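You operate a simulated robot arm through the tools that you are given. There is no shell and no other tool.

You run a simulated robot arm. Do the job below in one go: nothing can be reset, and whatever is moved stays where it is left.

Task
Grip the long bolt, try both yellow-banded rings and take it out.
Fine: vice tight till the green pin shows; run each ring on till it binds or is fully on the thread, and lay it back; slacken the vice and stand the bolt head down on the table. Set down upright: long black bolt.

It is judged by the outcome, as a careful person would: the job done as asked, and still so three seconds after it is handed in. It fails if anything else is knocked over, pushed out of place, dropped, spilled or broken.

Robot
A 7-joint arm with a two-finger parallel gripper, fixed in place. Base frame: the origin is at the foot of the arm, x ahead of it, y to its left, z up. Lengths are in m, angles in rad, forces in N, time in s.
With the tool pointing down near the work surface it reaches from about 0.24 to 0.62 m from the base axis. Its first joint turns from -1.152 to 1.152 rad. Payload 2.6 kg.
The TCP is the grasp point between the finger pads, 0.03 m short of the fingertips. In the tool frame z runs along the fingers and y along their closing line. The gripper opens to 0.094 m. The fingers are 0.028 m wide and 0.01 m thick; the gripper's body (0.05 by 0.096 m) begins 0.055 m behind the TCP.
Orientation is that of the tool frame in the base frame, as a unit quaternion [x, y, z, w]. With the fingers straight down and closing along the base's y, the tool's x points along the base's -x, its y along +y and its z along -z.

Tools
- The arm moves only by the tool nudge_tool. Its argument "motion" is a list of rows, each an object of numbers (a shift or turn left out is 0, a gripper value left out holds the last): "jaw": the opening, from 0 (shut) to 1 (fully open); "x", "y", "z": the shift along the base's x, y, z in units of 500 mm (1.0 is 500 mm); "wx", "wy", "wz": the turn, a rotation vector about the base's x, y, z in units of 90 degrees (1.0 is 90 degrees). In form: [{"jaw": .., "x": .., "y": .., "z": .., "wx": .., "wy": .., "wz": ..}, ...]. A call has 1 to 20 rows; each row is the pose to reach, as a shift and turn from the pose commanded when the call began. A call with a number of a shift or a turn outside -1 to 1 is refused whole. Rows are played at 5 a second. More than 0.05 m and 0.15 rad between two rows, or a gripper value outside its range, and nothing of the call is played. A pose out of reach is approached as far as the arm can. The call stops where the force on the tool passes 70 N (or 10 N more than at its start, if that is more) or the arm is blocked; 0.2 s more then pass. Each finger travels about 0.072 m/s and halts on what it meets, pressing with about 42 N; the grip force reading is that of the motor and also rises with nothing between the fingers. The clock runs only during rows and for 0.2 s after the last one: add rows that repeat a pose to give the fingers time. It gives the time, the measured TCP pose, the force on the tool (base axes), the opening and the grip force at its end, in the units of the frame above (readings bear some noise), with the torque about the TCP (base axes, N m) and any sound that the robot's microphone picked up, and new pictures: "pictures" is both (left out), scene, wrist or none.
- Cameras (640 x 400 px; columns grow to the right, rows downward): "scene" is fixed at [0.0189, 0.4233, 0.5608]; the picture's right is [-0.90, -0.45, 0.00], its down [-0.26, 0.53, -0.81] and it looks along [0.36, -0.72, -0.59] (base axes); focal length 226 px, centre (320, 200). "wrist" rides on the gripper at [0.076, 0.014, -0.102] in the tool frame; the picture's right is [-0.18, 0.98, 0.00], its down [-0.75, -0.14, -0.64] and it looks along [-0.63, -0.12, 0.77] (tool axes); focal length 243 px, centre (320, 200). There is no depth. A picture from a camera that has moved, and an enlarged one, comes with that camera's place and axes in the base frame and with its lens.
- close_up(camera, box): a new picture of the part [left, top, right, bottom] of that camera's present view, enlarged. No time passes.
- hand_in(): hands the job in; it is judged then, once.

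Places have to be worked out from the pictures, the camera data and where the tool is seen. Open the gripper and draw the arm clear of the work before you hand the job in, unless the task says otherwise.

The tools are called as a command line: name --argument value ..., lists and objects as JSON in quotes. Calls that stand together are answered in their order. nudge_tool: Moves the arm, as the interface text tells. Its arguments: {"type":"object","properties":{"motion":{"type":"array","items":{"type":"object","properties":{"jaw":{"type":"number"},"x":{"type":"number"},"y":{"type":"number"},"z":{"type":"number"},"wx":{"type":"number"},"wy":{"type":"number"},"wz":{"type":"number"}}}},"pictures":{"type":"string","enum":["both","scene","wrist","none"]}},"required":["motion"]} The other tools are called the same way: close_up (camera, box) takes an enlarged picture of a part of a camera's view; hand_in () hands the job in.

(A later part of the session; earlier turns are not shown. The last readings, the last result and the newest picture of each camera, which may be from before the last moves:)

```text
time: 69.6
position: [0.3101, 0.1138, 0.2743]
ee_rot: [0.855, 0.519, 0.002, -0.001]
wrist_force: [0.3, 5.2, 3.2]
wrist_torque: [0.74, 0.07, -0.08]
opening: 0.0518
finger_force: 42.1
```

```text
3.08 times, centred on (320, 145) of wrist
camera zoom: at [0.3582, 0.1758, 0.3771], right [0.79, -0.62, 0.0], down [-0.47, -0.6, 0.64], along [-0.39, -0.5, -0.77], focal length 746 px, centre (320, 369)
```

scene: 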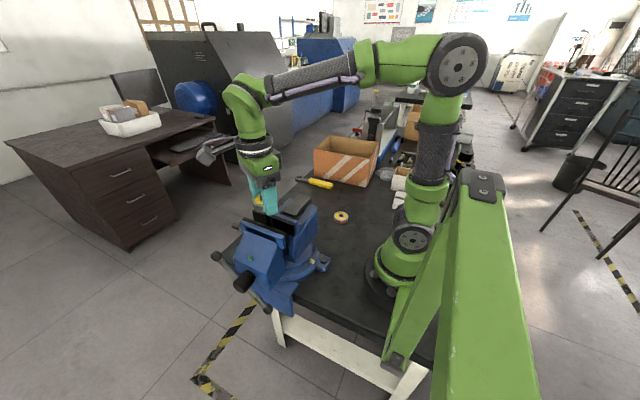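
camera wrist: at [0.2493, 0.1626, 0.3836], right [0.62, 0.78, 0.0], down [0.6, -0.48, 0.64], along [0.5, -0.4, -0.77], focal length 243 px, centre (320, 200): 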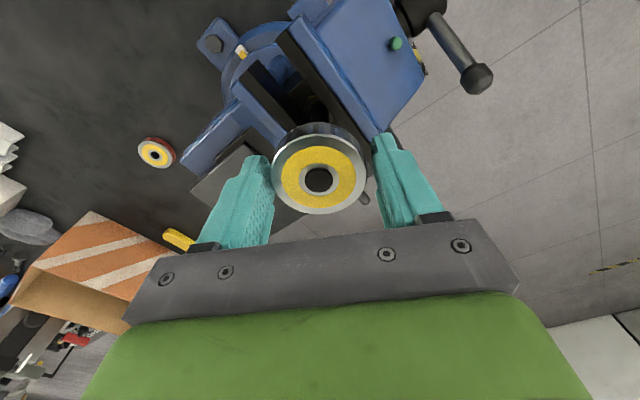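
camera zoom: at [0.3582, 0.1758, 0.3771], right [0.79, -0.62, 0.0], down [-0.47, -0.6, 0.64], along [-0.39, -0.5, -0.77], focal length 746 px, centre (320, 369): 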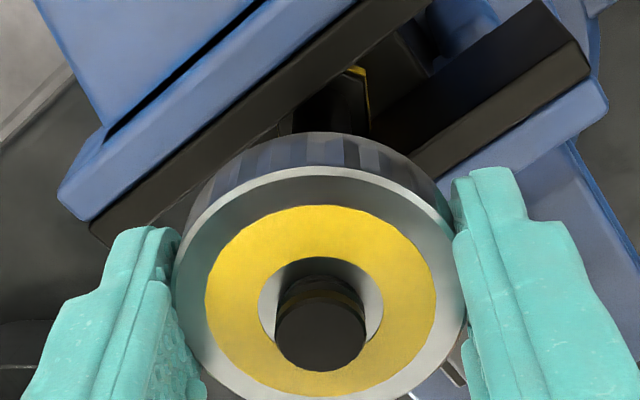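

The ring is well on with the tip about 8 mm proud. A dark slit shows at the movable jaw in this view, so I'll check that the vice is still tight and the pin still out.

close_up --camera "scene" --box '[200, 190, 330, 310]'

close_up --camera "wrist" --box '[200, 0, 460, 160]'

```text
3.33 times, centred on (265, 250) of scene
camera zoom: at [0.0189, 0.4233, 0.5608], right [-0.9, -0.45, 0.0], down [-0.26, 0.53, -0.81], along [0.36, -0.72, -0.59], focal length 755 px, centre (503, 33)
```

zoom: 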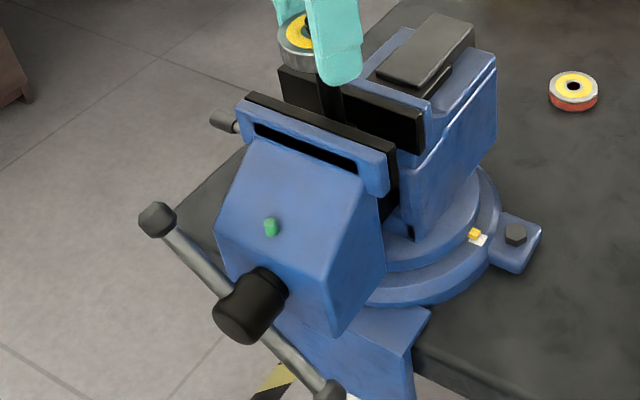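

```text
2.46 times, centred on (330, 80) of wrist
camera zoom: at [0.3582, 0.1758, 0.3771], right [0.79, -0.62, 0.0], down [-0.47, -0.6, 0.64], along [-0.39, -0.5, -0.77], focal length 597 px, centre (295, 495)
```

zoom: 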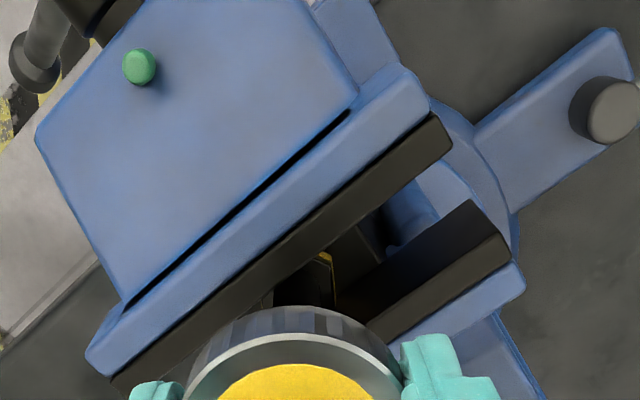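

The pin is still out and the handle hasn't moved, so the vice holds. Ring B went fully on without binding; now I'll unscrew it counter-clockwise, rising with it.

nudge_tool --motion '[{"wz": 0.09, "z": 0.0006}, {"wz": 0.18, "z": 0.0013}, {"wz": 0.27, "z": 0.002}, {"wz": 0.36, "z": 0.0027}, {"wz": 0.45, "z": 0.0033}, {"wz": 0.54, "z": 0.004}, {"wz": 0.63, "z": 0.0046}, {"wz": 0.72, "z": 0.0053}, {"wz": 0.81, "z": 0.006}, {"wz": 0.9, "z": 0.0066}, {"wz": 0.99, "z": 0.0073}, {"wz": 0.99, "z": 0.0073}]' --pictures "none"

```text
time: 72.2
position: [0.3095, 0.1122, 0.2769]
ee_rot: [0.243, 0.97, -0.001, 0.0]
wrist_force: [-10.0, 1.3, 13.4]
wrist_torque: [0.3, 1.02, -0.04]
opening: 0.0518
finger_force: 41.8
```

nudge_tool --motion '[{"wz": 0.09, "z": 0.0012}, {"wz": 0.18, "z": 0.002}, {"wz": 0.27, "z": 0.0028}, {"wz": 0.36, "z": 0.0036}, {"wz": 0.45, "z": 0.0043}, {"wz": 0.54, "z": 0.005}, {"wz": 0.63, "z": 0.0057}, {"wz": 0.72, "z": 0.0064}, {"wz": 0.81, "z": 0.0071}, {"wz": 0.9, "z": 0.0077}, {"wz": 0.99, "z": 0.0084}, {"wz": 0.99, "z": 0.0084}]' --pictures "none"

```text
time: 74.8
position: [0.3097, 0.1121, 0.2826]
ee_rot: [-0.507, 0.862, 0.0, 0.0]
wrist_force: [-2.5, -6.6, -6.1]
wrist_torque: [-0.47, 0.32, 0.05]
opening: 0.0516
finger_force: 42.1
```

nudge_tool --motion '[{"wz": 0.09, "z": 0.0003}, {"wz": 0.18, "z": 0.001}, {"wz": 0.27, "z": 0.0017}, {"wz": 0.36, "z": 0.0023}, {"wz": 0.45, "z": 0.003}, {"wz": 0.54, "z": 0.0036}, {"wz": 0.63, "z": 0.0043}, {"wz": 0.72, "z": 0.0049}, {"wz": 0.81, "z": 0.0056}, {"wz": 0.9, "z": 0.0062}, {"wz": 0.98, "z": 0.0068}, {"wz": 0.98, "z": 0.0068}]' --pictures "wrist"

close_up --camera "wrist" --box '[270, 80, 370, 210]'

close_up --camera "scene" --box '[255, 185, 295, 225]'

```text
time: 77.4
position: [0.3095, 0.1133, 0.2864]
ee_rot: [0.964, -0.266, 0.0, -0.001]
wrist_force: [-4.1, -6.0, 15.4]
wrist_torque: [-0.32, 0.67, -0.02]
opening: 0.0519
finger_force: 42.8
camera wrist: at [0.3684, 0.0627, 0.3883], right [-0.66, -0.75, 0.0], down [-0.58, 0.51, 0.64], along [-0.48, 0.43, -0.77], focal length 243 px, centre (320, 200)
```

wrist: 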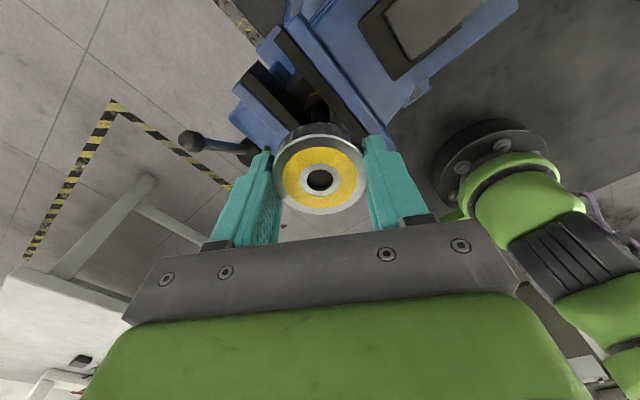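

```text
3.08 times, centred on (320, 145) of wrist
camera zoom: at [0.3684, 0.0627, 0.3883], right [-0.66, -0.75, 0.0], down [-0.58, 0.51, 0.64], along [-0.48, 0.43, -0.77], focal length 746 px, centre (320, 369)
```

zoom: 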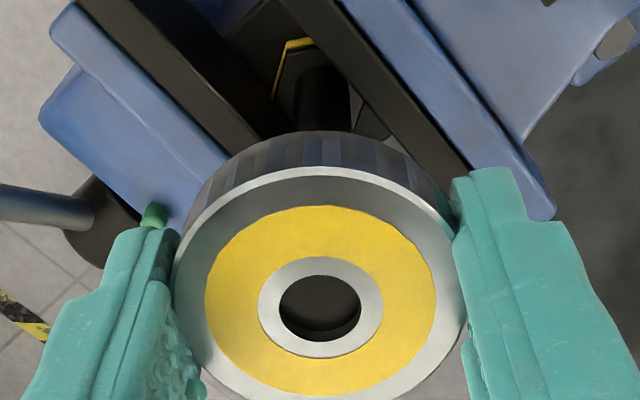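

```text
10.00 times, centred on (275, 205) of scene
camera zoom: at [0.0189, 0.4232, 0.5608], right [-0.9, -0.45, 0.0], down [-0.26, 0.53, -0.81], along [0.36, -0.72, -0.59], focal length 2265 px, centre (770, 150)
```

zoom: 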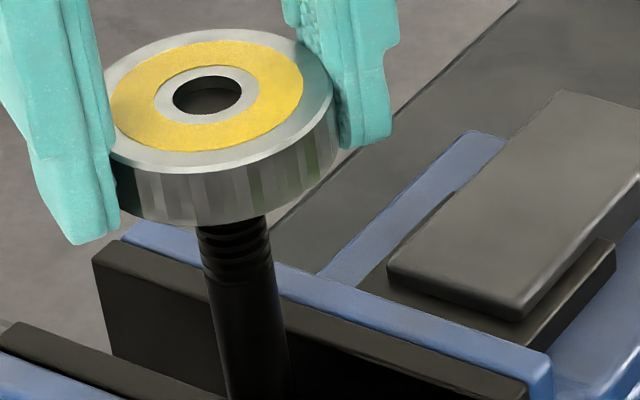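

Ring B is halfway off. I'll release, raise the fingers 7 mm relative to it (so its underside sits level with the fingertips for laying down later), and wind the wrist back.

nudge_tool --motion '[{"jaw": 0.66}, {"jaw": 0.66}, {"z": 0.007, "wz": -0.091, "jaw": 0.66}, {"z": 0.014, "wz": -0.182, "jaw": 0.66}, {"z": 0.014, "wz": -0.273, "jaw": 0.66}, {"z": 0.014, "wz": -0.364, "jaw": 0.66}, {"z": 0.014, "wz": -0.455, "jaw": 0.66}, {"z": 0.014, "wz": -0.546, "jaw": 0.66}, {"z": 0.014, "wz": -0.637, "jaw": 0.66}, {"z": 0.014, "wz": -0.728, "jaw": 0.66}, {"z": 0.014, "wz": -0.819, "jaw": 0.66}, {"z": 0.014, "wz": -0.91, "jaw": 0.66}, {"z": 0.014, "wz": -1.0, "jaw": 0.66}]' --pictures "none"

nudge_tool --motion '[{"wz": -0.091}, {"wz": -0.182}, {"wz": -0.273}, {"wz": -0.364}, {"wz": -0.455}, {"wz": -0.546}, {"wz": -0.637}, {"wz": -0.728}, {"wz": -0.819}, {"wz": -0.91}, {"wz": -1.0}]' --pictures "none"

nudge_tool --motion '[{"wz": -0.091}, {"wz": -0.182}, {"wz": -0.273}, {"wz": -0.364}, {"wz": -0.455}, {"wz": -0.546}, {"wz": -0.637}, {"wz": -0.728}, {"wz": -0.819}, {"wz": -0.91}, {"wz": -1.0}, {"wz": -1.0, "jaw": 0.3}, {"wz": -1.0, "jaw": 0.0}, {"wz": -1.0, "jaw": 0.0}]' --pictures "both"

```text
time: 80.2
position: [0.3083, 0.1138, 0.2912]
ee_rot: [-0.492, 0.871, 0.0, 0.0]
wrist_force: [0.4, 0.3, 0.3]
wrist_torque: [0.02, 0.0, 0.01]
opening: 0.062
finger_force: 0.1
```

```text
time: 82.6
position: [0.3105, 0.1133, 0.2916]
ee_rot: [0.268, 0.964, 0.0, 0.0]
wrist_force: [0.2, 1.6, 0.4]
wrist_torque: [0.02, 0.0, -0.02]
opening: 0.0616
finger_force: 0.0
```

```text
time: 85.6
position: [0.3103, 0.1127, 0.2917]
ee_rot: [0.87, 0.492, 0.0, 0.0]
wrist_force: [-0.6, 1.1, -0.2]
wrist_torque: [0.16, 0.13, -0.02]
opening: 0.0516
finger_force: 41.4
camera wrist: at [0.3617, 0.1717, 0.3946], right [0.75, -0.66, 0.0], down [-0.51, -0.57, 0.64], along [-0.43, -0.48, -0.77], focal length 243 px, centre (320, 200)
```

scene: 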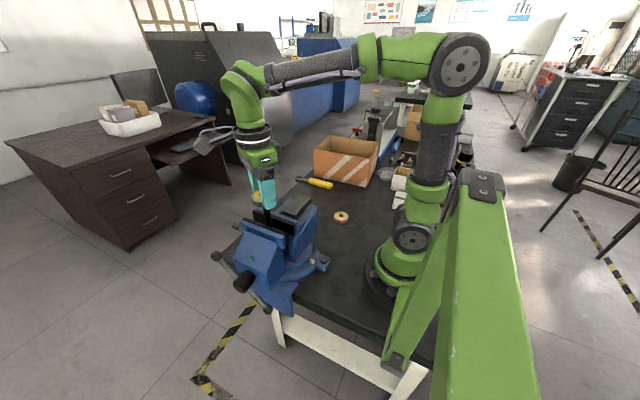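
wrist: 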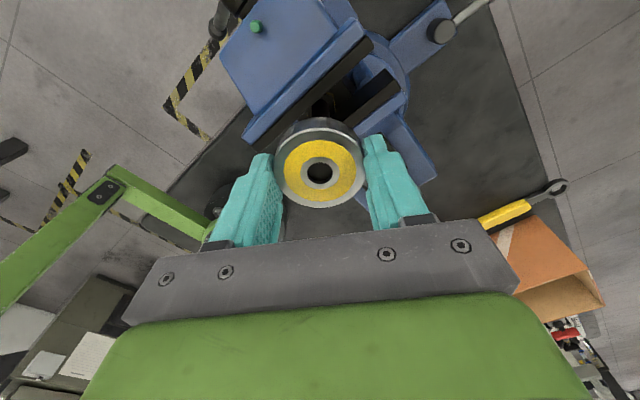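

Gripped again at yaw −121° with no residual force. Unscrewing continues counter-clockwise.

nudge_tool --motion '[{"wz": 0.091, "z": 0.0006}, {"wz": 0.182, "z": 0.0013}, {"wz": 0.273, "z": 0.002}, {"wz": 0.364, "z": 0.0027}, {"wz": 0.455, "z": 0.0033}, {"wz": 0.546, "z": 0.004}, {"wz": 0.637, "z": 0.0046}, {"wz": 0.728, "z": 0.0053}, {"wz": 0.819, "z": 0.006}, {"wz": 0.91, "z": 0.0067}, {"wz": 1.0, "z": 0.0074}, {"wz": 1.0, "z": 0.0074}]' --pictures "none"

nudge_tool --motion '[{"wz": 0.091, "z": 0.0006}, {"wz": 0.182, "z": 0.0013}, {"wz": 0.273, "z": 0.002}, {"wz": 0.364, "z": 0.0027}, {"wz": 0.455, "z": 0.0033}, {"wz": 0.546, "z": 0.004}, {"wz": 0.637, "z": 0.0046}, {"wz": 0.728, "z": 0.0053}, {"wz": 0.819, "z": 0.006}, {"wz": 0.91, "z": 0.0067}, {"wz": 1.0, "z": 0.0074}, {"wz": 1.0, "z": 0.0074}]' --pictures "both"

close_up --camera "scene" --box '[245, 175, 300, 225]'

```text
time: 88.2
position: [0.309, 0.1133, 0.2956]
ee_rot: [0.265, 0.964, 0.0, 0.0]
wrist_force: [-0.4, -4.0, -7.1]
wrist_torque: [-0.37, -0.06, 0.09]
opening: 0.0519
finger_force: 42.2
```

```text
time: 90.8
position: [0.3099, 0.1136, 0.2984]
ee_rot: [-0.494, 0.869, 0.0, 0.001]
wrist_force: [-5.9, -10.0, 9.2]
wrist_torque: [-0.88, 0.8, 0.0]
opening: 0.0518
finger_force: 41.9
camera wrist: at [0.2592, 0.0559, 0.4024], right [-0.75, 0.66, 0.0], down [0.51, 0.57, 0.64], along [0.43, 0.48, -0.77], focal length 243 px, centre (320, 200)
```

scene: 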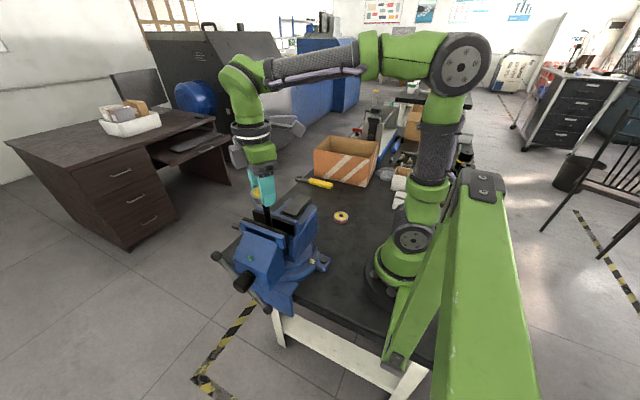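
wrist: 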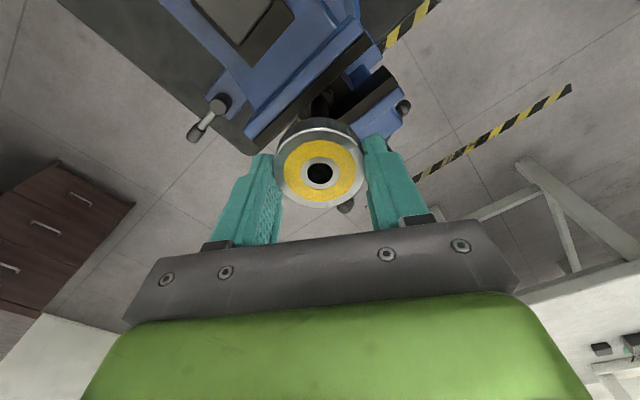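

```text
8.00 times, centred on (272, 200) of scene
camera zoom: at [0.0189, 0.4232, 0.5608], right [-0.9, -0.45, 0.0], down [-0.26, 0.53, -0.81], along [0.36, -0.72, -0.59], focal length 1812 px, centre (700, 200)
```

zoom: 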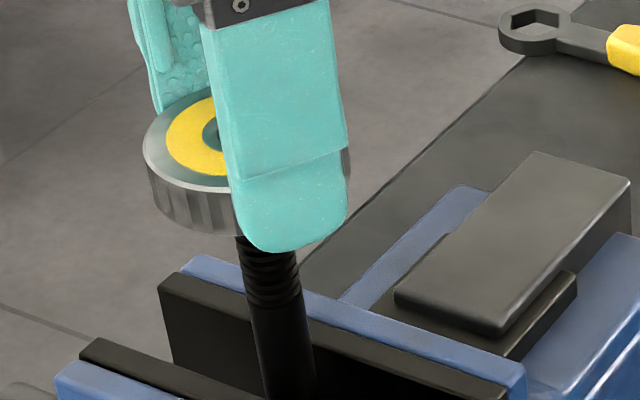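

nudge_tool --motion '[{"wz": 0.091, "z": 0.0008}, {"wz": 0.182, "z": 0.0016}, {"wz": 0.273, "z": 0.0023}, {"wz": 0.364, "z": 0.003}, {"wz": 0.455, "z": 0.0037}, {"wz": 0.546, "z": 0.0044}, {"wz": 0.637, "z": 0.0051}, {"wz": 0.728, "z": 0.0058}, {"wz": 0.819, "z": 0.0065}, {"wz": 0.91, "z": 0.0072}, {"wz": 1.0, "z": 0.008}, {"wz": 1.0, "z": 0.008}]' --pictures "both"

close_up --camera "scene" --box '[245, 175, 300, 225]'

close_up --camera "wrist" --box '[270, 80, 370, 210]'

```text
time: 93.4
position: [0.3102, 0.113, 0.3039]
ee_rot: [0.964, -0.266, 0.001, 0.0]
wrist_force: [-5.3, -5.2, 9.4]
wrist_torque: [-0.22, 0.51, 0.0]
opening: 0.0516
finger_force: 42.1
camera wrist: at [0.3685, 0.0628, 0.4063], right [-0.66, -0.75, 0.0], down [-0.58, 0.51, 0.64], along [-0.48, 0.42, -0.77], focal length 243 px, centre (320, 200)
```

scene: 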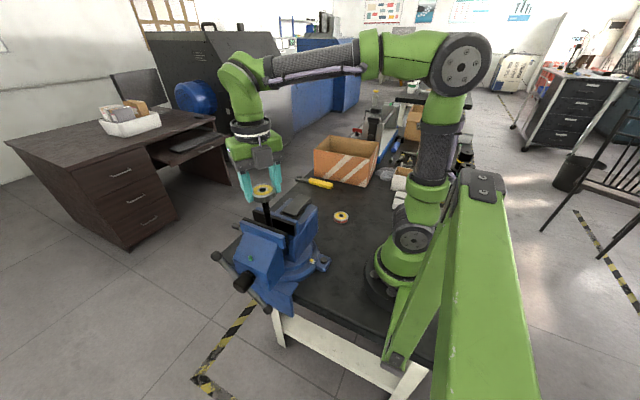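
wrist: 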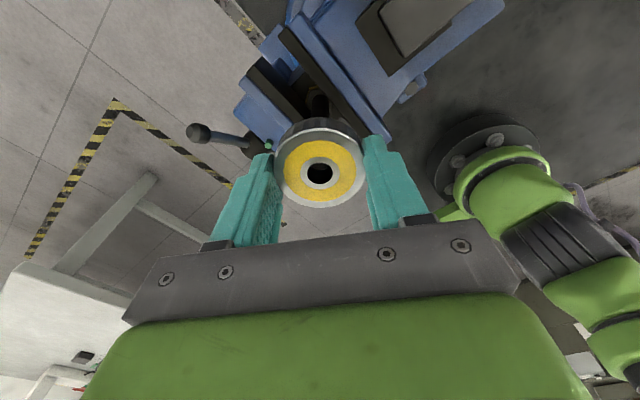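

```text
8.00 times, centred on (272, 200) of scene
camera zoom: at [0.0189, 0.4232, 0.5608], right [-0.9, -0.45, 0.0], down [-0.26, 0.53, -0.81], along [0.36, -0.72, -0.59], focal length 1812 px, centre (700, 200)
```

zoom: 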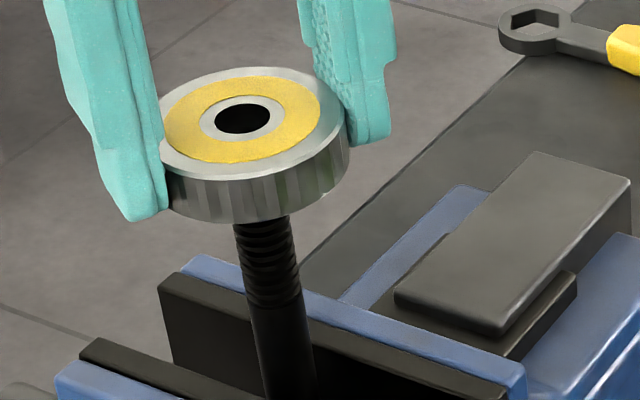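

```text
3.08 times, centred on (320, 145) of wrist
camera zoom: at [0.3685, 0.0628, 0.4063], right [-0.66, -0.75, 0.0], down [-0.58, 0.51, 0.64], along [-0.48, 0.42, -0.77], focal length 746 px, centre (320, 369)
```

zoom: 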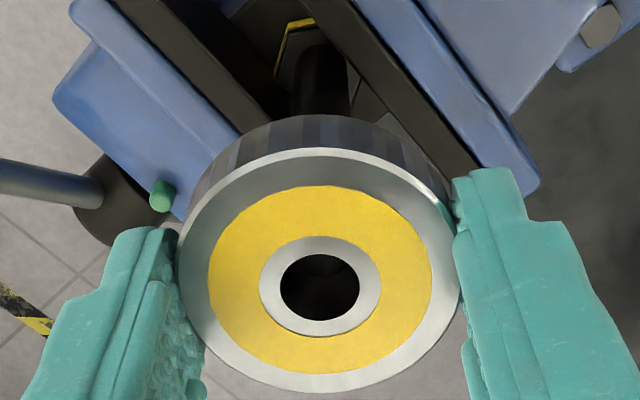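

By my reckoning the ring's underside is back at the bolt-tip height. I'll lift gently 3 mm to see whether it's free.

nudge_tool --motion '[{"z": 0.002}, {"z": 0.004}, {"z": 0.006}, {"z": 0.006}]' --pictures "wrist"

```text
time: 94.4
position: [0.3093, 0.113, 0.3063]
ee_rot: [0.964, -0.267, -0.001, 0.0]
wrist_force: [0.2, 0.2, -1.6]
wrist_torque: [0.01, 0.02, 0.03]
opening: 0.0518
finger_force: 42.2
camera wrist: at [0.3683, 0.0624, 0.4095], right [-0.66, -0.75, 0.0], down [-0.57, 0.51, 0.64], along [-0.48, 0.43, -0.77], focal length 243 px, centre (320, 200)
```

wrist: 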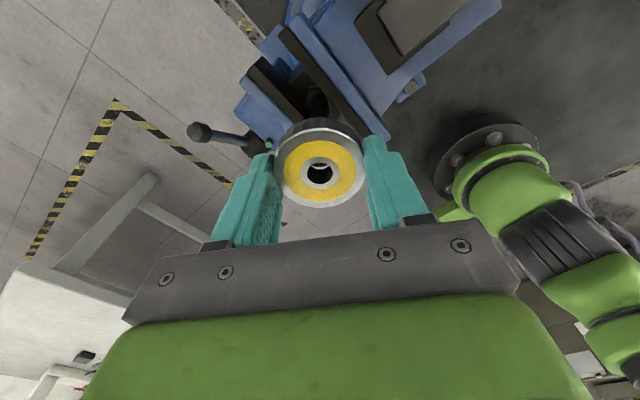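

The ring is free (only its weight, light visible through the hole). I'll carry it back over to its original spot and hover there.

nudge_tool --motion '[{"z": 0.06, "jaw": 0}, {"z": 0.11, "jaw": 0}, {"z": 0.11, "x": 0.0045, "y": -0.0726, "wz": -0.09, "jaw": 0}, {"z": 0.11, "x": 0.009, "y": -0.145, "wz": -0.18, "jaw": 0}, {"z": 0.11, "x": 0.0135, "y": -0.218, "wz": -0.27, "jaw": 0}, {"z": 0.11, "x": 0.018, "y": -0.29, "wz": -0.36, "jaw": 0}, {"z": 0.11, "x": 0.0225, "y": -0.363, "wz": -0.45, "jaw": 0}, {"z": 0.11, "x": 0.027, "y": -0.4355, "wz": -0.54, "jaw": 0}, {"z": 0.11, "x": 0.0316, "y": -0.508, "wz": -0.63, "jaw": 0}, {"z": 0.03, "x": 0.0316, "y": -0.508, "wz": -0.656, "jaw": 0}, {"z": -0.06, "x": 0.0316, "y": -0.508, "wz": -0.656, "jaw": 0}, {"z": -0.15, "x": 0.0316, "y": -0.508, "wz": -0.656, "jaw": 0}, {"z": -0.24, "x": 0.0316, "y": -0.508, "wz": -0.656, "jaw": 0}, {"z": -0.33, "x": 0.0316, "y": -0.508, "wz": -0.656, "jaw": 0}, {"z": -0.42, "x": 0.0316, "y": -0.508, "wz": -0.656, "jaw": 0}, {"z": -0.492, "x": 0.0316, "y": -0.508, "wz": -0.656, "jaw": 0}, {"z": -0.492, "x": 0.0316, "y": -0.508, "wz": -0.656, "jaw": 0}]' --pictures "both"

```text
time: 98.0
position: [0.3258, -0.1406, 0.0591]
ee_rot: [-0.707, 0.707, 0.0, 0.0]
wrist_force: [-0.1, 0.2, -1.8]
wrist_torque: [0.01, 0.0, -0.02]
opening: 0.052
finger_force: 41.2
camera wrist: at [0.3115, -0.2163, 0.1615], right [-0.98, 0.18, 0.0], down [0.14, 0.75, 0.64], along [0.12, 0.63, -0.77], focal length 243 px, centre (320, 200)
```

scene: 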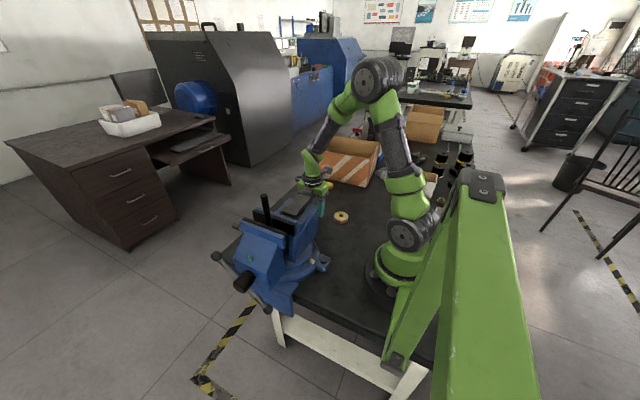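
wrist: 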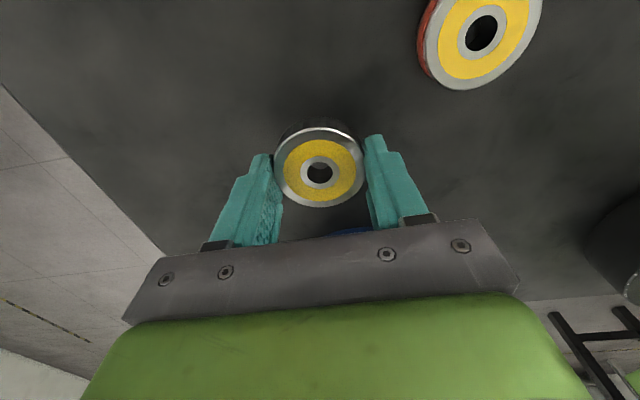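

Over the original spot. Lowering slowly to the table.

nudge_tool --motion '[{"z": -0.02, "jaw": 0}, {"z": -0.04, "jaw": 0}, {"z": -0.05, "jaw": 0}, {"z": -0.055, "jaw": 0}, {"z": -0.059, "jaw": 0}, {"z": -0.059, "jaw": 0}]' --pictures "none"

```text
time: 99.4
position: [0.3269, -0.1411, 0.0299]
ee_rot: [0.707, -0.707, 0.0, 0.0]
wrist_force: [-0.3, -0.1, -2.0]
wrist_torque: [0.04, -0.04, 0.03]
opening: 0.0516
finger_force: 42.2
```

nudge_tool --motion '[{"z": -0.001, "jaw": 0}, {"z": -0.002, "jaw": 0}, {"z": -0.002, "jaw": 0}]' --pictures "none"

```text
time: 100.2
position: [0.326, -0.1409, 0.0304]
ee_rot: [-0.707, 0.708, 0.001, 0.0]
wrist_force: [-5.5, 4.0, 15.0]
wrist_torque: [-0.02, 0.04, -0.03]
opening: 0.0519
finger_force: 41.7
```

Touching the table now. I'll ease up half a millimetre, open, and rise clear.

nudge_tool --motion '[{"z": 0.001, "jaw": 0}, {"z": 0.001, "jaw": 0.6}, {"z": 0.001, "jaw": 0.8}, {"z": 0.001, "jaw": 0.9}, {"z": 0.001, "jaw": 0.95}, {"z": 0.04, "jaw": 0.95}, {"z": 0.12, "jaw": 0.95}, {"z": 0.2, "jaw": 1}, {"z": 0.2, "jaw": 1}]' --pictures "both"

close_up --camera "wrist" --box '[240, 30, 420, 190]'

```text
time: 101.4
position: [0.3194, -0.1413, 0.0305]
ee_rot: [-0.703, 0.712, 0.008, -0.004]
wrist_force: [-35.5, 6.9, 43.5]
wrist_torque: [-0.33, -0.61, -0.24]
opening: 0.0686
finger_force: 0.1
stopped in row 5: the force on the tool passed its limit at 78 N (the readings are from after the stop); the commanded pose is now the measured one
camera wrist: at [0.3059, -0.2166, 0.1334], right [-0.98, 0.2, 0.02], down [0.16, 0.75, 0.64], along [0.11, 0.63, -0.77], focal length 243 px, centre (320, 200)
```

scene: 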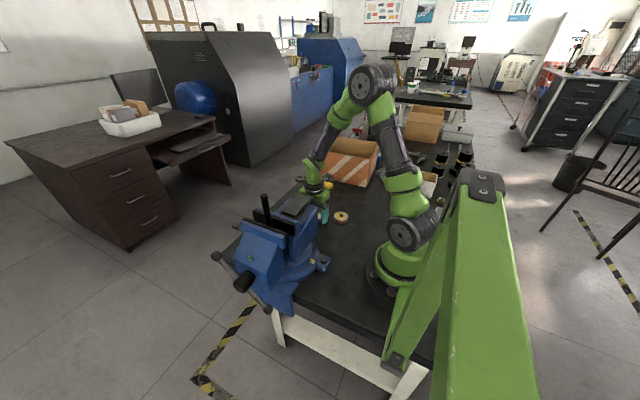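
wrist: 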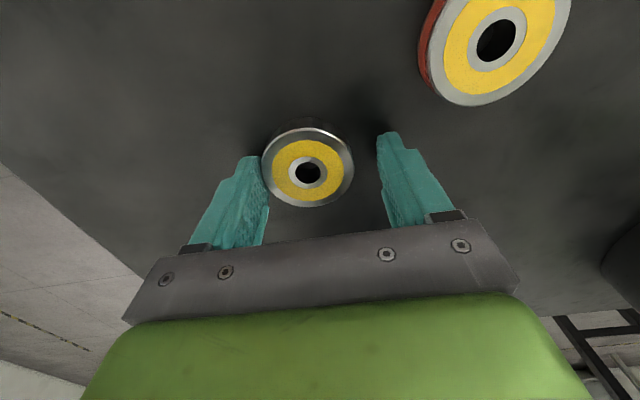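

```text
2.50 times, centred on (330, 110) of wrist
camera zoom: at [0.3059, -0.2166, 0.1334], right [-0.98, 0.2, 0.02], down [0.16, 0.75, 0.64], along [0.11, 0.63, -0.77], focal length 606 px, centre (295, 425)
```

zoom: 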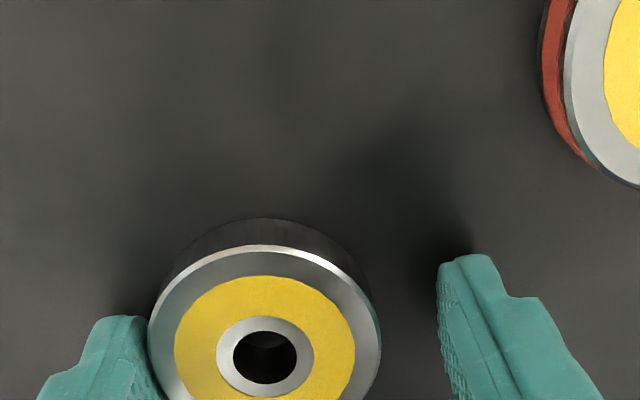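

A fingertip was pressing on the table and dragged as it opened, so the call stopped at the force limit. The ring sits flat; I'll rise 1 mm to unload the tips and then finish opening.

nudge_tool --motion '[{"z": 0.002}, {"z": 0.003}, {"z": 0.003}]' --pictures "wrist"

```text
time: 102.2
position: [0.3236, -0.1413, 0.0325]
ee_rot: [-0.705, 0.709, 0.004, -0.001]
wrist_force: [0.6, 0.7, 0.6]
wrist_torque: [0.0, 0.01, 0.02]
opening: 0.0893
finger_force: 0.0
camera wrist: at [0.3097, -0.2161, 0.1346], right [-0.98, 0.19, 0.01], down [0.15, 0.75, 0.64], along [0.11, 0.63, -0.77], focal length 243 px, centre (320, 200)
```

wrist: 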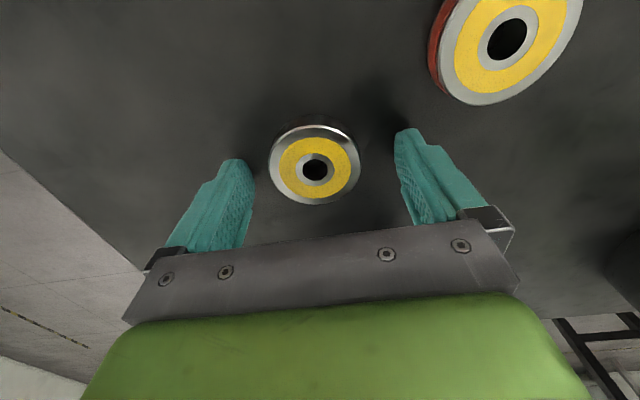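

Unloaded, and ring B lies flat and yellow-up at its place. Now I'll rise and move over ring A, correcting the slight tool tilt.

nudge_tool --motion '[{"z": 0.03, "jaw": 1, "wx": -0.0027, "wy": -0.0045}, {"z": 0.12, "jaw": 1, "wx": -0.0027, "wy": -0.0045}, {"z": 0.12, "x": -0.058, "y": -0.032, "jaw": 1, "wx": -0.0027, "wy": -0.0045}, {"z": 0.12, "x": -0.116, "y": -0.064, "jaw": 1, "wx": -0.0027, "wy": -0.0045}, {"z": 0.12, "x": -0.1744, "y": -0.096, "jaw": 1, "wx": -0.0027, "wy": -0.0045}, {"z": 0.05, "x": -0.1744, "y": -0.096, "jaw": 1, "wx": -0.0027, "wy": -0.0045}, {"z": 0.05, "x": -0.1744, "y": -0.096, "jaw": 1, "wx": -0.0027, "wy": -0.0045}]' --pictures "both"

```text
time: 103.8
position: [0.2344, -0.1908, 0.0568]
ee_rot: [-0.705, 0.709, 0.0, -0.001]
wrist_force: [-0.3, 0.0, 0.1]
wrist_torque: [0.01, 0.05, 0.02]
opening: 0.0941
finger_force: 0.0
camera wrist: at [0.2211, -0.2654, 0.1603], right [-0.98, 0.19, 0.0], down [0.15, 0.75, 0.64], along [0.12, 0.63, -0.77], focal length 243 px, centre (320, 200)
```

scene: 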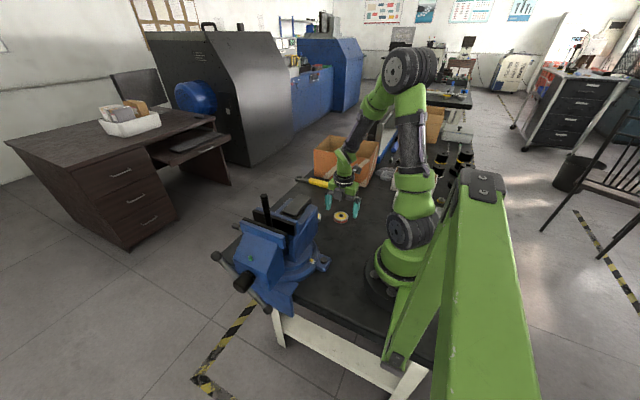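
wrist: 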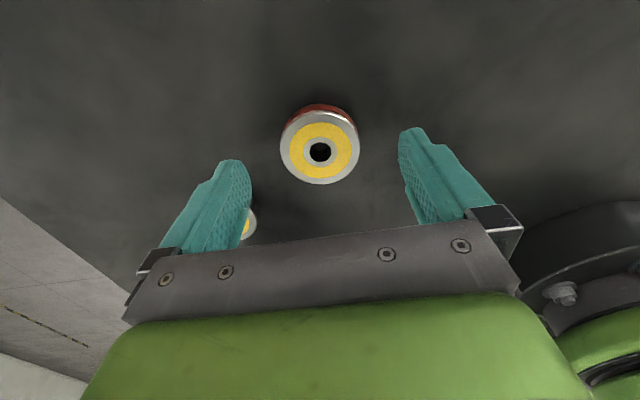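

Ring A is 2 mm to +y of the TCP. I'll correct, descend to just above the table and close fully.

nudge_tool --motion '[{"y": 0.004, "z": -0.02, "jaw": 1}, {"y": 0.004, "z": -0.04, "jaw": 1}, {"y": 0.004, "z": -0.0505, "jaw": 1}, {"y": 0.004, "z": -0.0505, "jaw": 0.7}, {"y": 0.004, "z": -0.0505, "jaw": 0.4}, {"y": 0.004, "z": -0.0505, "jaw": 0.0}, {"y": 0.004, "z": -0.0505, "jaw": 0.0}, {"y": 0.004, "z": -0.0505, "jaw": 0.0}]' --pictures "wrist"

```text
time: 105.6
position: [0.2338, -0.1873, 0.0327]
ee_rot: [-0.705, 0.709, 0.001, -0.002]
wrist_force: [0.0, 0.2, 0.2]
wrist_torque: [-0.01, -0.03, 0.03]
opening: 0.0514
finger_force: 42.1
camera wrist: at [0.2202, -0.2622, 0.1345], right [-0.98, 0.19, 0.0], down [0.15, 0.75, 0.64], along [0.12, 0.63, -0.77], focal length 243 px, centre (320, 200)
```

wrist: 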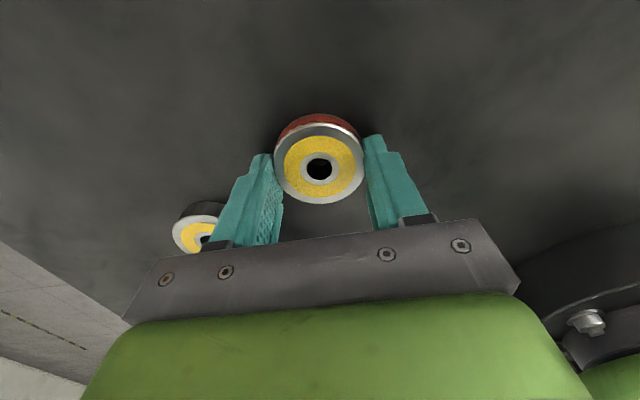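

nudge_tool --motion '[{"z": 0.004, "jaw": 0.0}, {"z": 0.01, "jaw": 0.0}, {"z": 0.02, "jaw": 0.0}, {"z": 0.04, "jaw": 0.0}, {"z": 0.04, "jaw": 0.0}]' --pictures "wrist"

```text
time: 106.8
position: [0.2367, -0.1876, 0.0525]
ee_rot: [-0.704, 0.71, 0.0, -0.001]
wrist_force: [0.1, 0.3, -2.2]
wrist_torque: [-0.01, -0.01, 0.0]
opening: 0.0514
finger_force: 42.3
camera wrist: at [0.2215, -0.2625, 0.1551], right [-0.98, 0.19, 0.0], down [0.15, 0.75, 0.64], along [0.12, 0.63, -0.77], focal length 243 px, centre (320, 200)
```

wrist: 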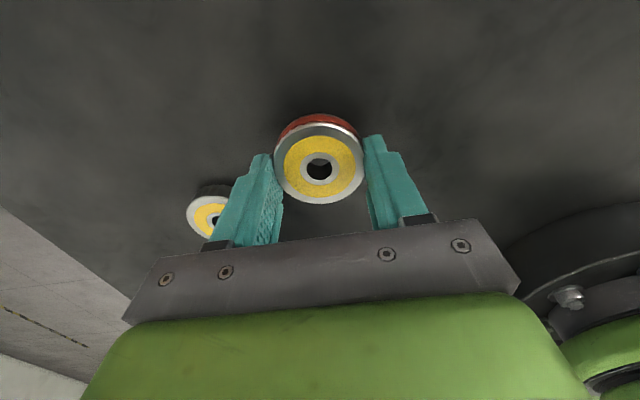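

Ring A lifts securely. I'll carry it up and over the bolt, turning to yaw +150° on the way as before.

nudge_tool --motion '[{"z": 0.084, "jaw": 0}, {"z": 0.168, "jaw": 0}, {"z": 0.252, "jaw": 0}, {"z": 0.336, "jaw": 0}, {"z": 0.42, "jaw": 0}, {"z": 0.504, "jaw": 0}, {"z": 0.5864, "jaw": 0}, {"z": 0.5864, "x": 0.0213, "y": 0.0858, "jaw": 0}, {"z": 0.5864, "x": 0.0427, "y": 0.1717, "wz": 0.08, "jaw": 0}, {"z": 0.5864, "x": 0.064, "y": 0.2575, "wz": 0.16, "jaw": 0}, {"z": 0.5864, "x": 0.0854, "y": 0.3433, "wz": 0.25, "jaw": 0}, {"z": 0.5864, "x": 0.1067, "y": 0.4291, "wz": 0.34, "jaw": 0}, {"z": 0.5864, "x": 0.128, "y": 0.515, "wz": 0.43, "jaw": 0}, {"z": 0.5864, "x": 0.1494, "y": 0.6008, "wz": 0.51, "jaw": 0}, {"z": 0.5864, "x": 0.1494, "y": 0.6008, "wz": 0.59, "jaw": 0}, {"z": 0.5864, "x": 0.1494, "y": 0.6008, "wz": 0.667, "jaw": 0}, {"z": 0.5864, "x": 0.1494, "y": 0.6008, "wz": 0.667, "jaw": 0}]' --pictures "both"

close_up --camera "scene" --box '[230, 140, 310, 220]'

close_up --camera "wrist" --box '[250, 80, 390, 210]'

```text
time: 110.4
position: [0.3102, 0.1138, 0.3447]
ee_rot: [0.965, -0.26, 0.001, 0.001]
wrist_force: [-0.3, 0.1, -1.6]
wrist_torque: [-0.04, 0.02, 0.0]
opening: 0.0514
finger_force: 42.2
camera wrist: at [0.3683, 0.0639, 0.4471], right [-0.65, -0.76, 0.0], down [-0.58, 0.5, 0.64], along [-0.49, 0.42, -0.77], focal length 243 px, centre (320, 200)
```

scene: 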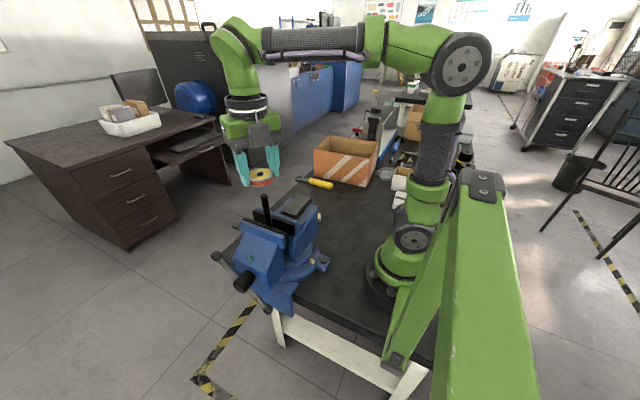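
wrist: 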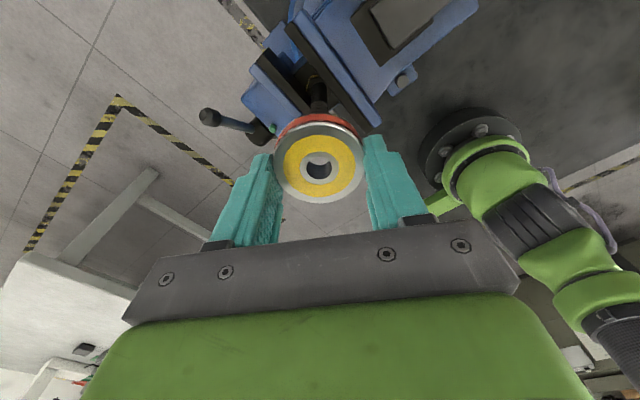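

```text
5.00 times, centred on (270, 180) of scene
camera zoom: at [0.0189, 0.4233, 0.5608], right [-0.9, -0.45, 0.0], down [-0.26, 0.53, -0.81], along [0.36, -0.72, -0.59], focal length 1133 px, centre (570, 300)
```

zoom: 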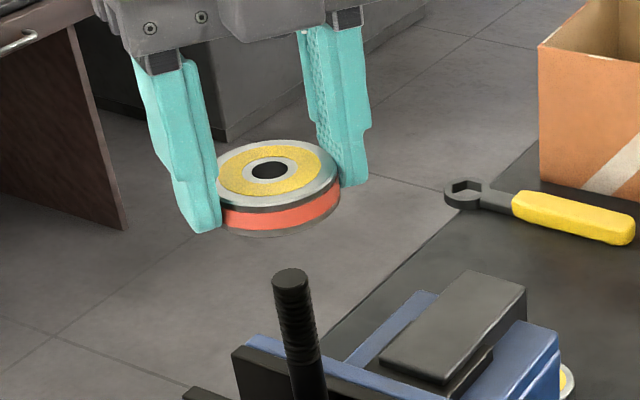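

```text
3.08 times, centred on (320, 145) of wrist
camera zoom: at [0.3683, 0.0639, 0.4471], right [-0.65, -0.76, 0.0], down [-0.58, 0.5, 0.64], along [-0.49, 0.42, -0.77], focal length 746 px, centre (320, 369)
```

zoom: 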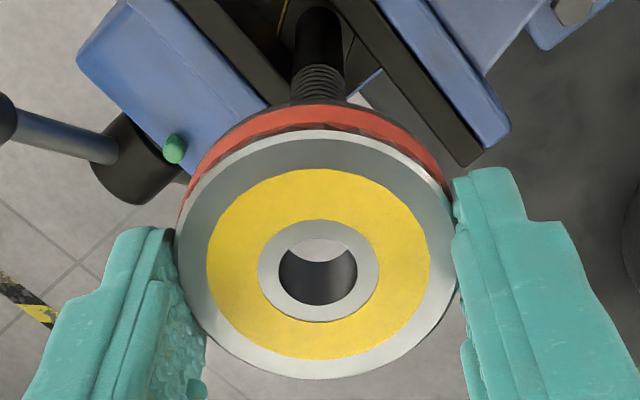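

Alignment matches what worked for ring B. I'll lower to light contact and turn clockwise 90° following it down slightly.

nudge_tool --motion '[{"z": -0.03}, {"z": -0.06}, {"z": -0.075}, {"z": -0.078}, {"z": -0.0805}, {"z": -0.0805, "wz": -0.091}, {"z": -0.0805, "wz": -0.182}, {"z": -0.081, "wz": -0.273}, {"z": -0.0815, "wz": -0.364}, {"z": -0.082, "wz": -0.455}, {"z": -0.0825, "wz": -0.546}, {"z": -0.083, "wz": -0.637}, {"z": -0.0835, "wz": -0.728}, {"z": -0.084, "wz": -0.819}, {"z": -0.0845, "wz": -0.91}, {"z": -0.085, "wz": -1.0}, {"z": -0.085, "wz": -1.0}]' --pictures "both"

close_up --camera "scene" --box '[245, 175, 300, 225]'

close_up --camera "wrist" --box '[270, 80, 370, 210]'

```text
time: 114.0
position: [0.3094, 0.1118, 0.3015]
ee_rot: [-0.497, 0.868, 0.0, -0.002]
wrist_force: [-0.5, -0.7, 12.0]
wrist_torque: [-0.38, 0.13, 0.91]
opening: 0.0524
finger_force: 42.4
camera wrist: at [0.2599, 0.0546, 0.4047], right [-0.75, 0.66, 0.0], down [0.51, 0.58, 0.64], along [0.42, 0.48, -0.77], focal length 243 px, centre (320, 200)
```

scene: 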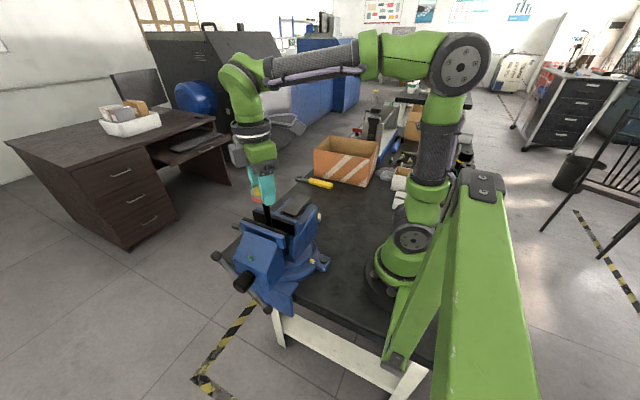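
wrist: 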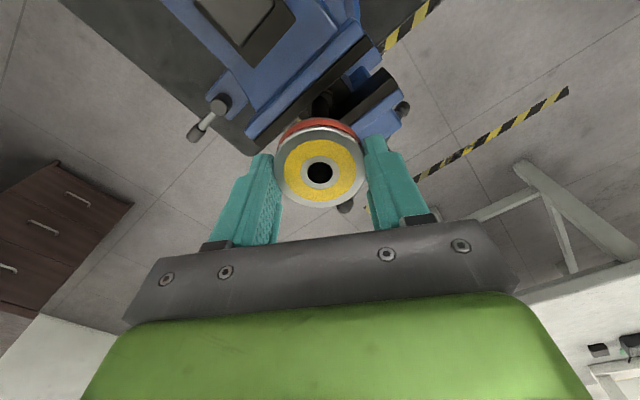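

```text
8.00 times, centred on (272, 200) of scene
camera zoom: at [0.0189, 0.4232, 0.5608], right [-0.9, -0.45, 0.0], down [-0.26, 0.53, -0.81], along [0.36, -0.72, -0.59], focal length 1812 px, centre (700, 200)
```

zoom: 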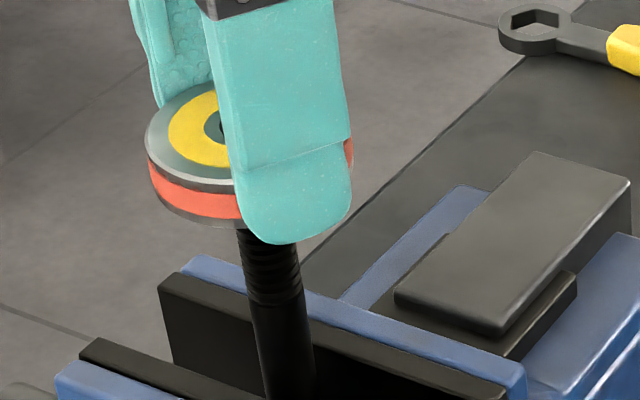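

```text
3.08 times, centred on (320, 145) of wrist
camera zoom: at [0.2599, 0.0546, 0.4047], right [-0.75, 0.66, 0.0], down [0.51, 0.58, 0.64], along [0.42, 0.48, -0.77], focal length 746 px, centre (320, 369)
```

zoom: 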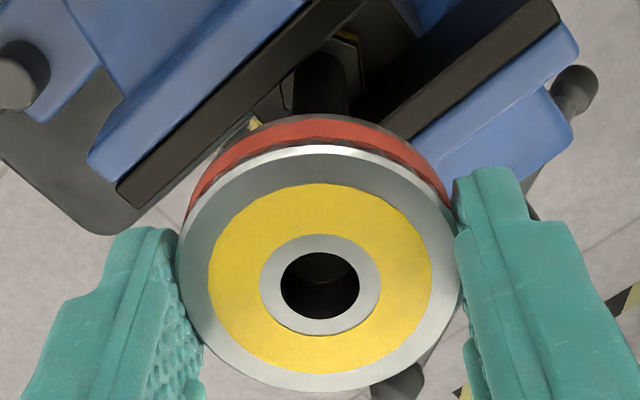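

Turning torque has jumped to 0.9 N·m (ring B never passed 0.1), so the red ring appears to be binding after a short run. I'll try another 25° or so gently to confirm.

nudge_tool --motion '[{"wz": -0.07, "z": -0.0004}, {"wz": -0.14, "z": -0.0008}, {"wz": -0.21, "z": -0.0012}, {"wz": -0.28, "z": -0.0016}, {"wz": -0.28, "z": -0.0016}]' --pictures "wrist"

close_up --camera "scene" --box '[245, 175, 300, 225]'

close_up --camera "wrist" --box '[270, 80, 370, 210]'

```text
time: 115.2
position: [0.3109, 0.1123, 0.3018]
ee_rot: [-0.296, 0.955, 0.0, -0.002]
wrist_force: [3.9, -1.6, -9.7]
wrist_torque: [-0.19, -0.39, 0.98]
opening: 0.0518
finger_force: 41.6
camera wrist: at [0.2401, 0.0823, 0.4038], right [-0.4, 0.91, 0.0], down [0.7, 0.31, 0.64], along [0.58, 0.26, -0.77], focal length 243 px, centre (320, 200)
```

wrist: 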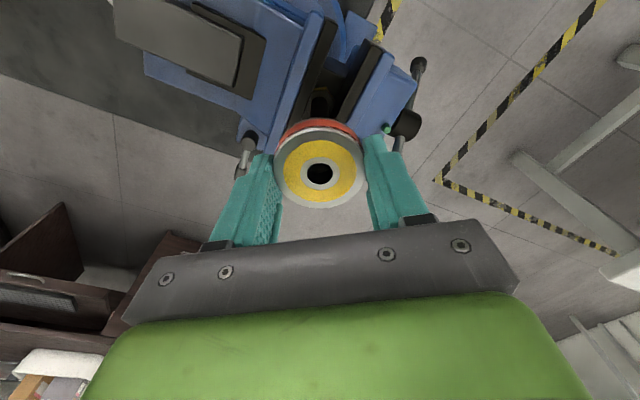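

```text
8.00 times, centred on (272, 200) of scene
camera zoom: at [0.019, 0.4233, 0.5608], right [-0.9, -0.45, 0.0], down [-0.26, 0.53, -0.81], along [0.36, -0.72, -0.59], focal length 1812 px, centre (700, 200)
```

zoom: 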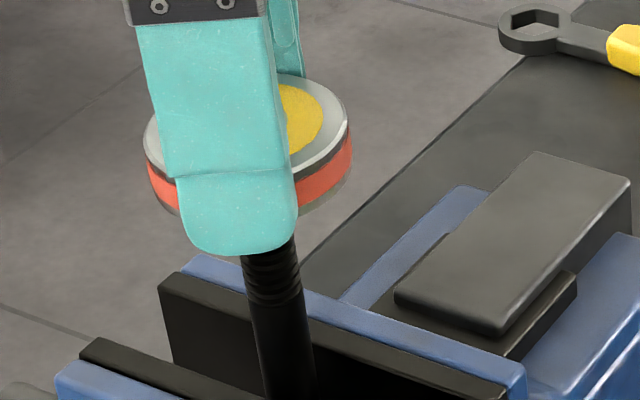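

```text
3.08 times, centred on (320, 145) of wrist
camera zoom: at [0.2401, 0.0823, 0.4038], right [-0.4, 0.91, 0.0], down [0.7, 0.31, 0.64], along [0.58, 0.26, -0.77], focal length 746 px, centre (320, 369)
```

zoom: 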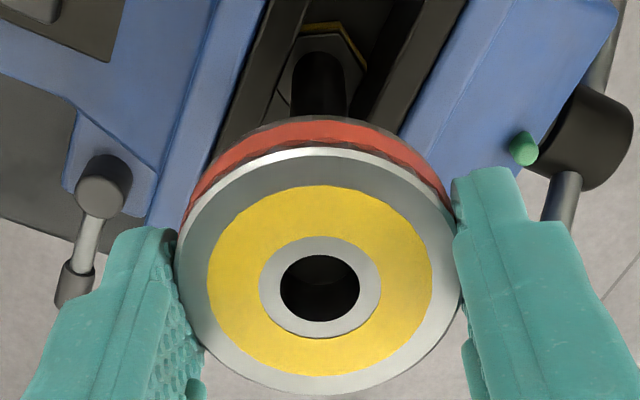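

Torque holds near 1 N·m but the vertical force suggests it may still have crept down. I'll turn about 60° more to a yaw where the scene camera can see the ring, and measure its height.

nudge_tool --motion '[{"wz": -0.09, "z": -0.0003}, {"wz": -0.18, "z": -0.0006}, {"wz": -0.27, "z": -0.0009}, {"wz": -0.36, "z": -0.0012}, {"wz": -0.45, "z": -0.0015}, {"wz": -0.54, "z": -0.0018}, {"wz": -0.63, "z": -0.0021}, {"wz": -0.69, "z": -0.0024}, {"wz": -0.69, "z": -0.0024}]' --pictures "wrist"

close_up --camera "scene" --box '[245, 175, 300, 225]'

close_up --camera "wrist" --box '[270, 80, 370, 210]'

```text
time: 117.2
position: [0.3112, 0.1138, 0.3004]
ee_rot: [0.239, 0.971, 0.002, 0.0]
wrist_force: [1.2, -2.6, -0.9]
wrist_torque: [-0.12, -0.05, 1.11]
opening: 0.0518
finger_force: 42.1
camera wrist: at [0.2495, 0.1619, 0.4027], right [0.62, 0.79, 0.0], down [0.6, -0.48, 0.64], along [0.5, -0.4, -0.77], focal length 243 px, centre (320, 200)
```

wrist: 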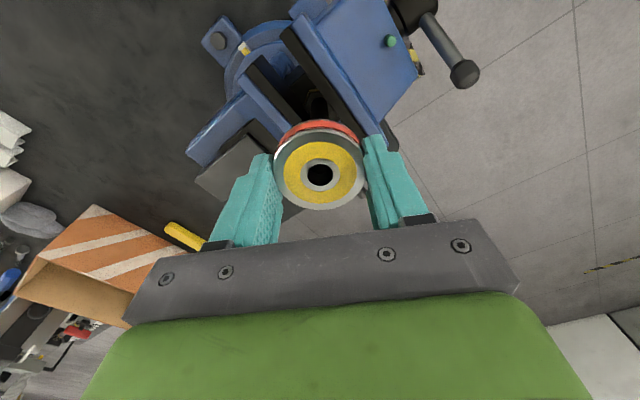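

```text
8.00 times, centred on (272, 200) of scene
camera zoom: at [0.0189, 0.4233, 0.5608], right [-0.9, -0.45, 0.0], down [-0.26, 0.53, -0.81], along [0.36, -0.72, -0.59], focal length 1812 px, centre (700, 200)
```

zoom: 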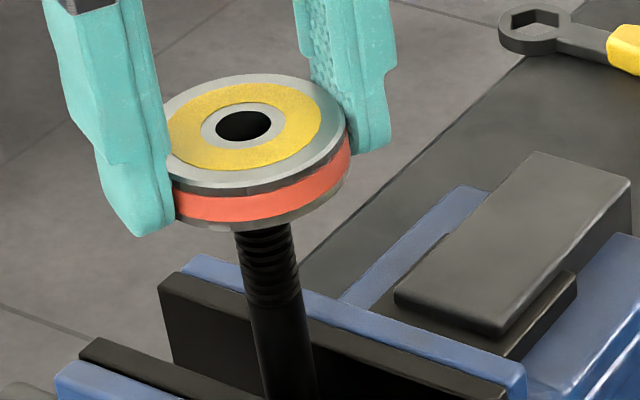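

```text
3.08 times, centred on (320, 145) of wrist
camera zoom: at [0.2495, 0.1619, 0.4027], right [0.62, 0.79, 0.0], down [0.6, -0.48, 0.64], along [0.5, -0.4, -0.77], focal length 746 px, centre (320, 369)
```

zoom: 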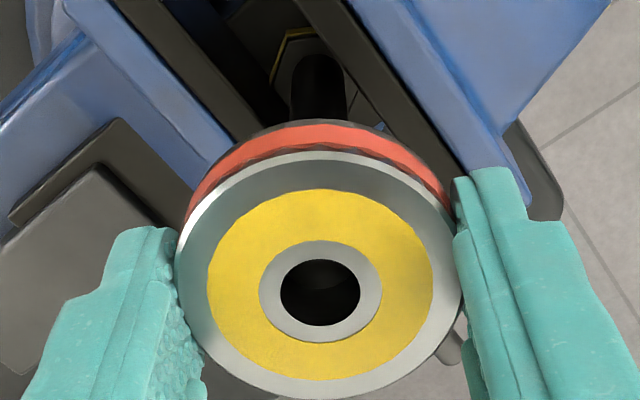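

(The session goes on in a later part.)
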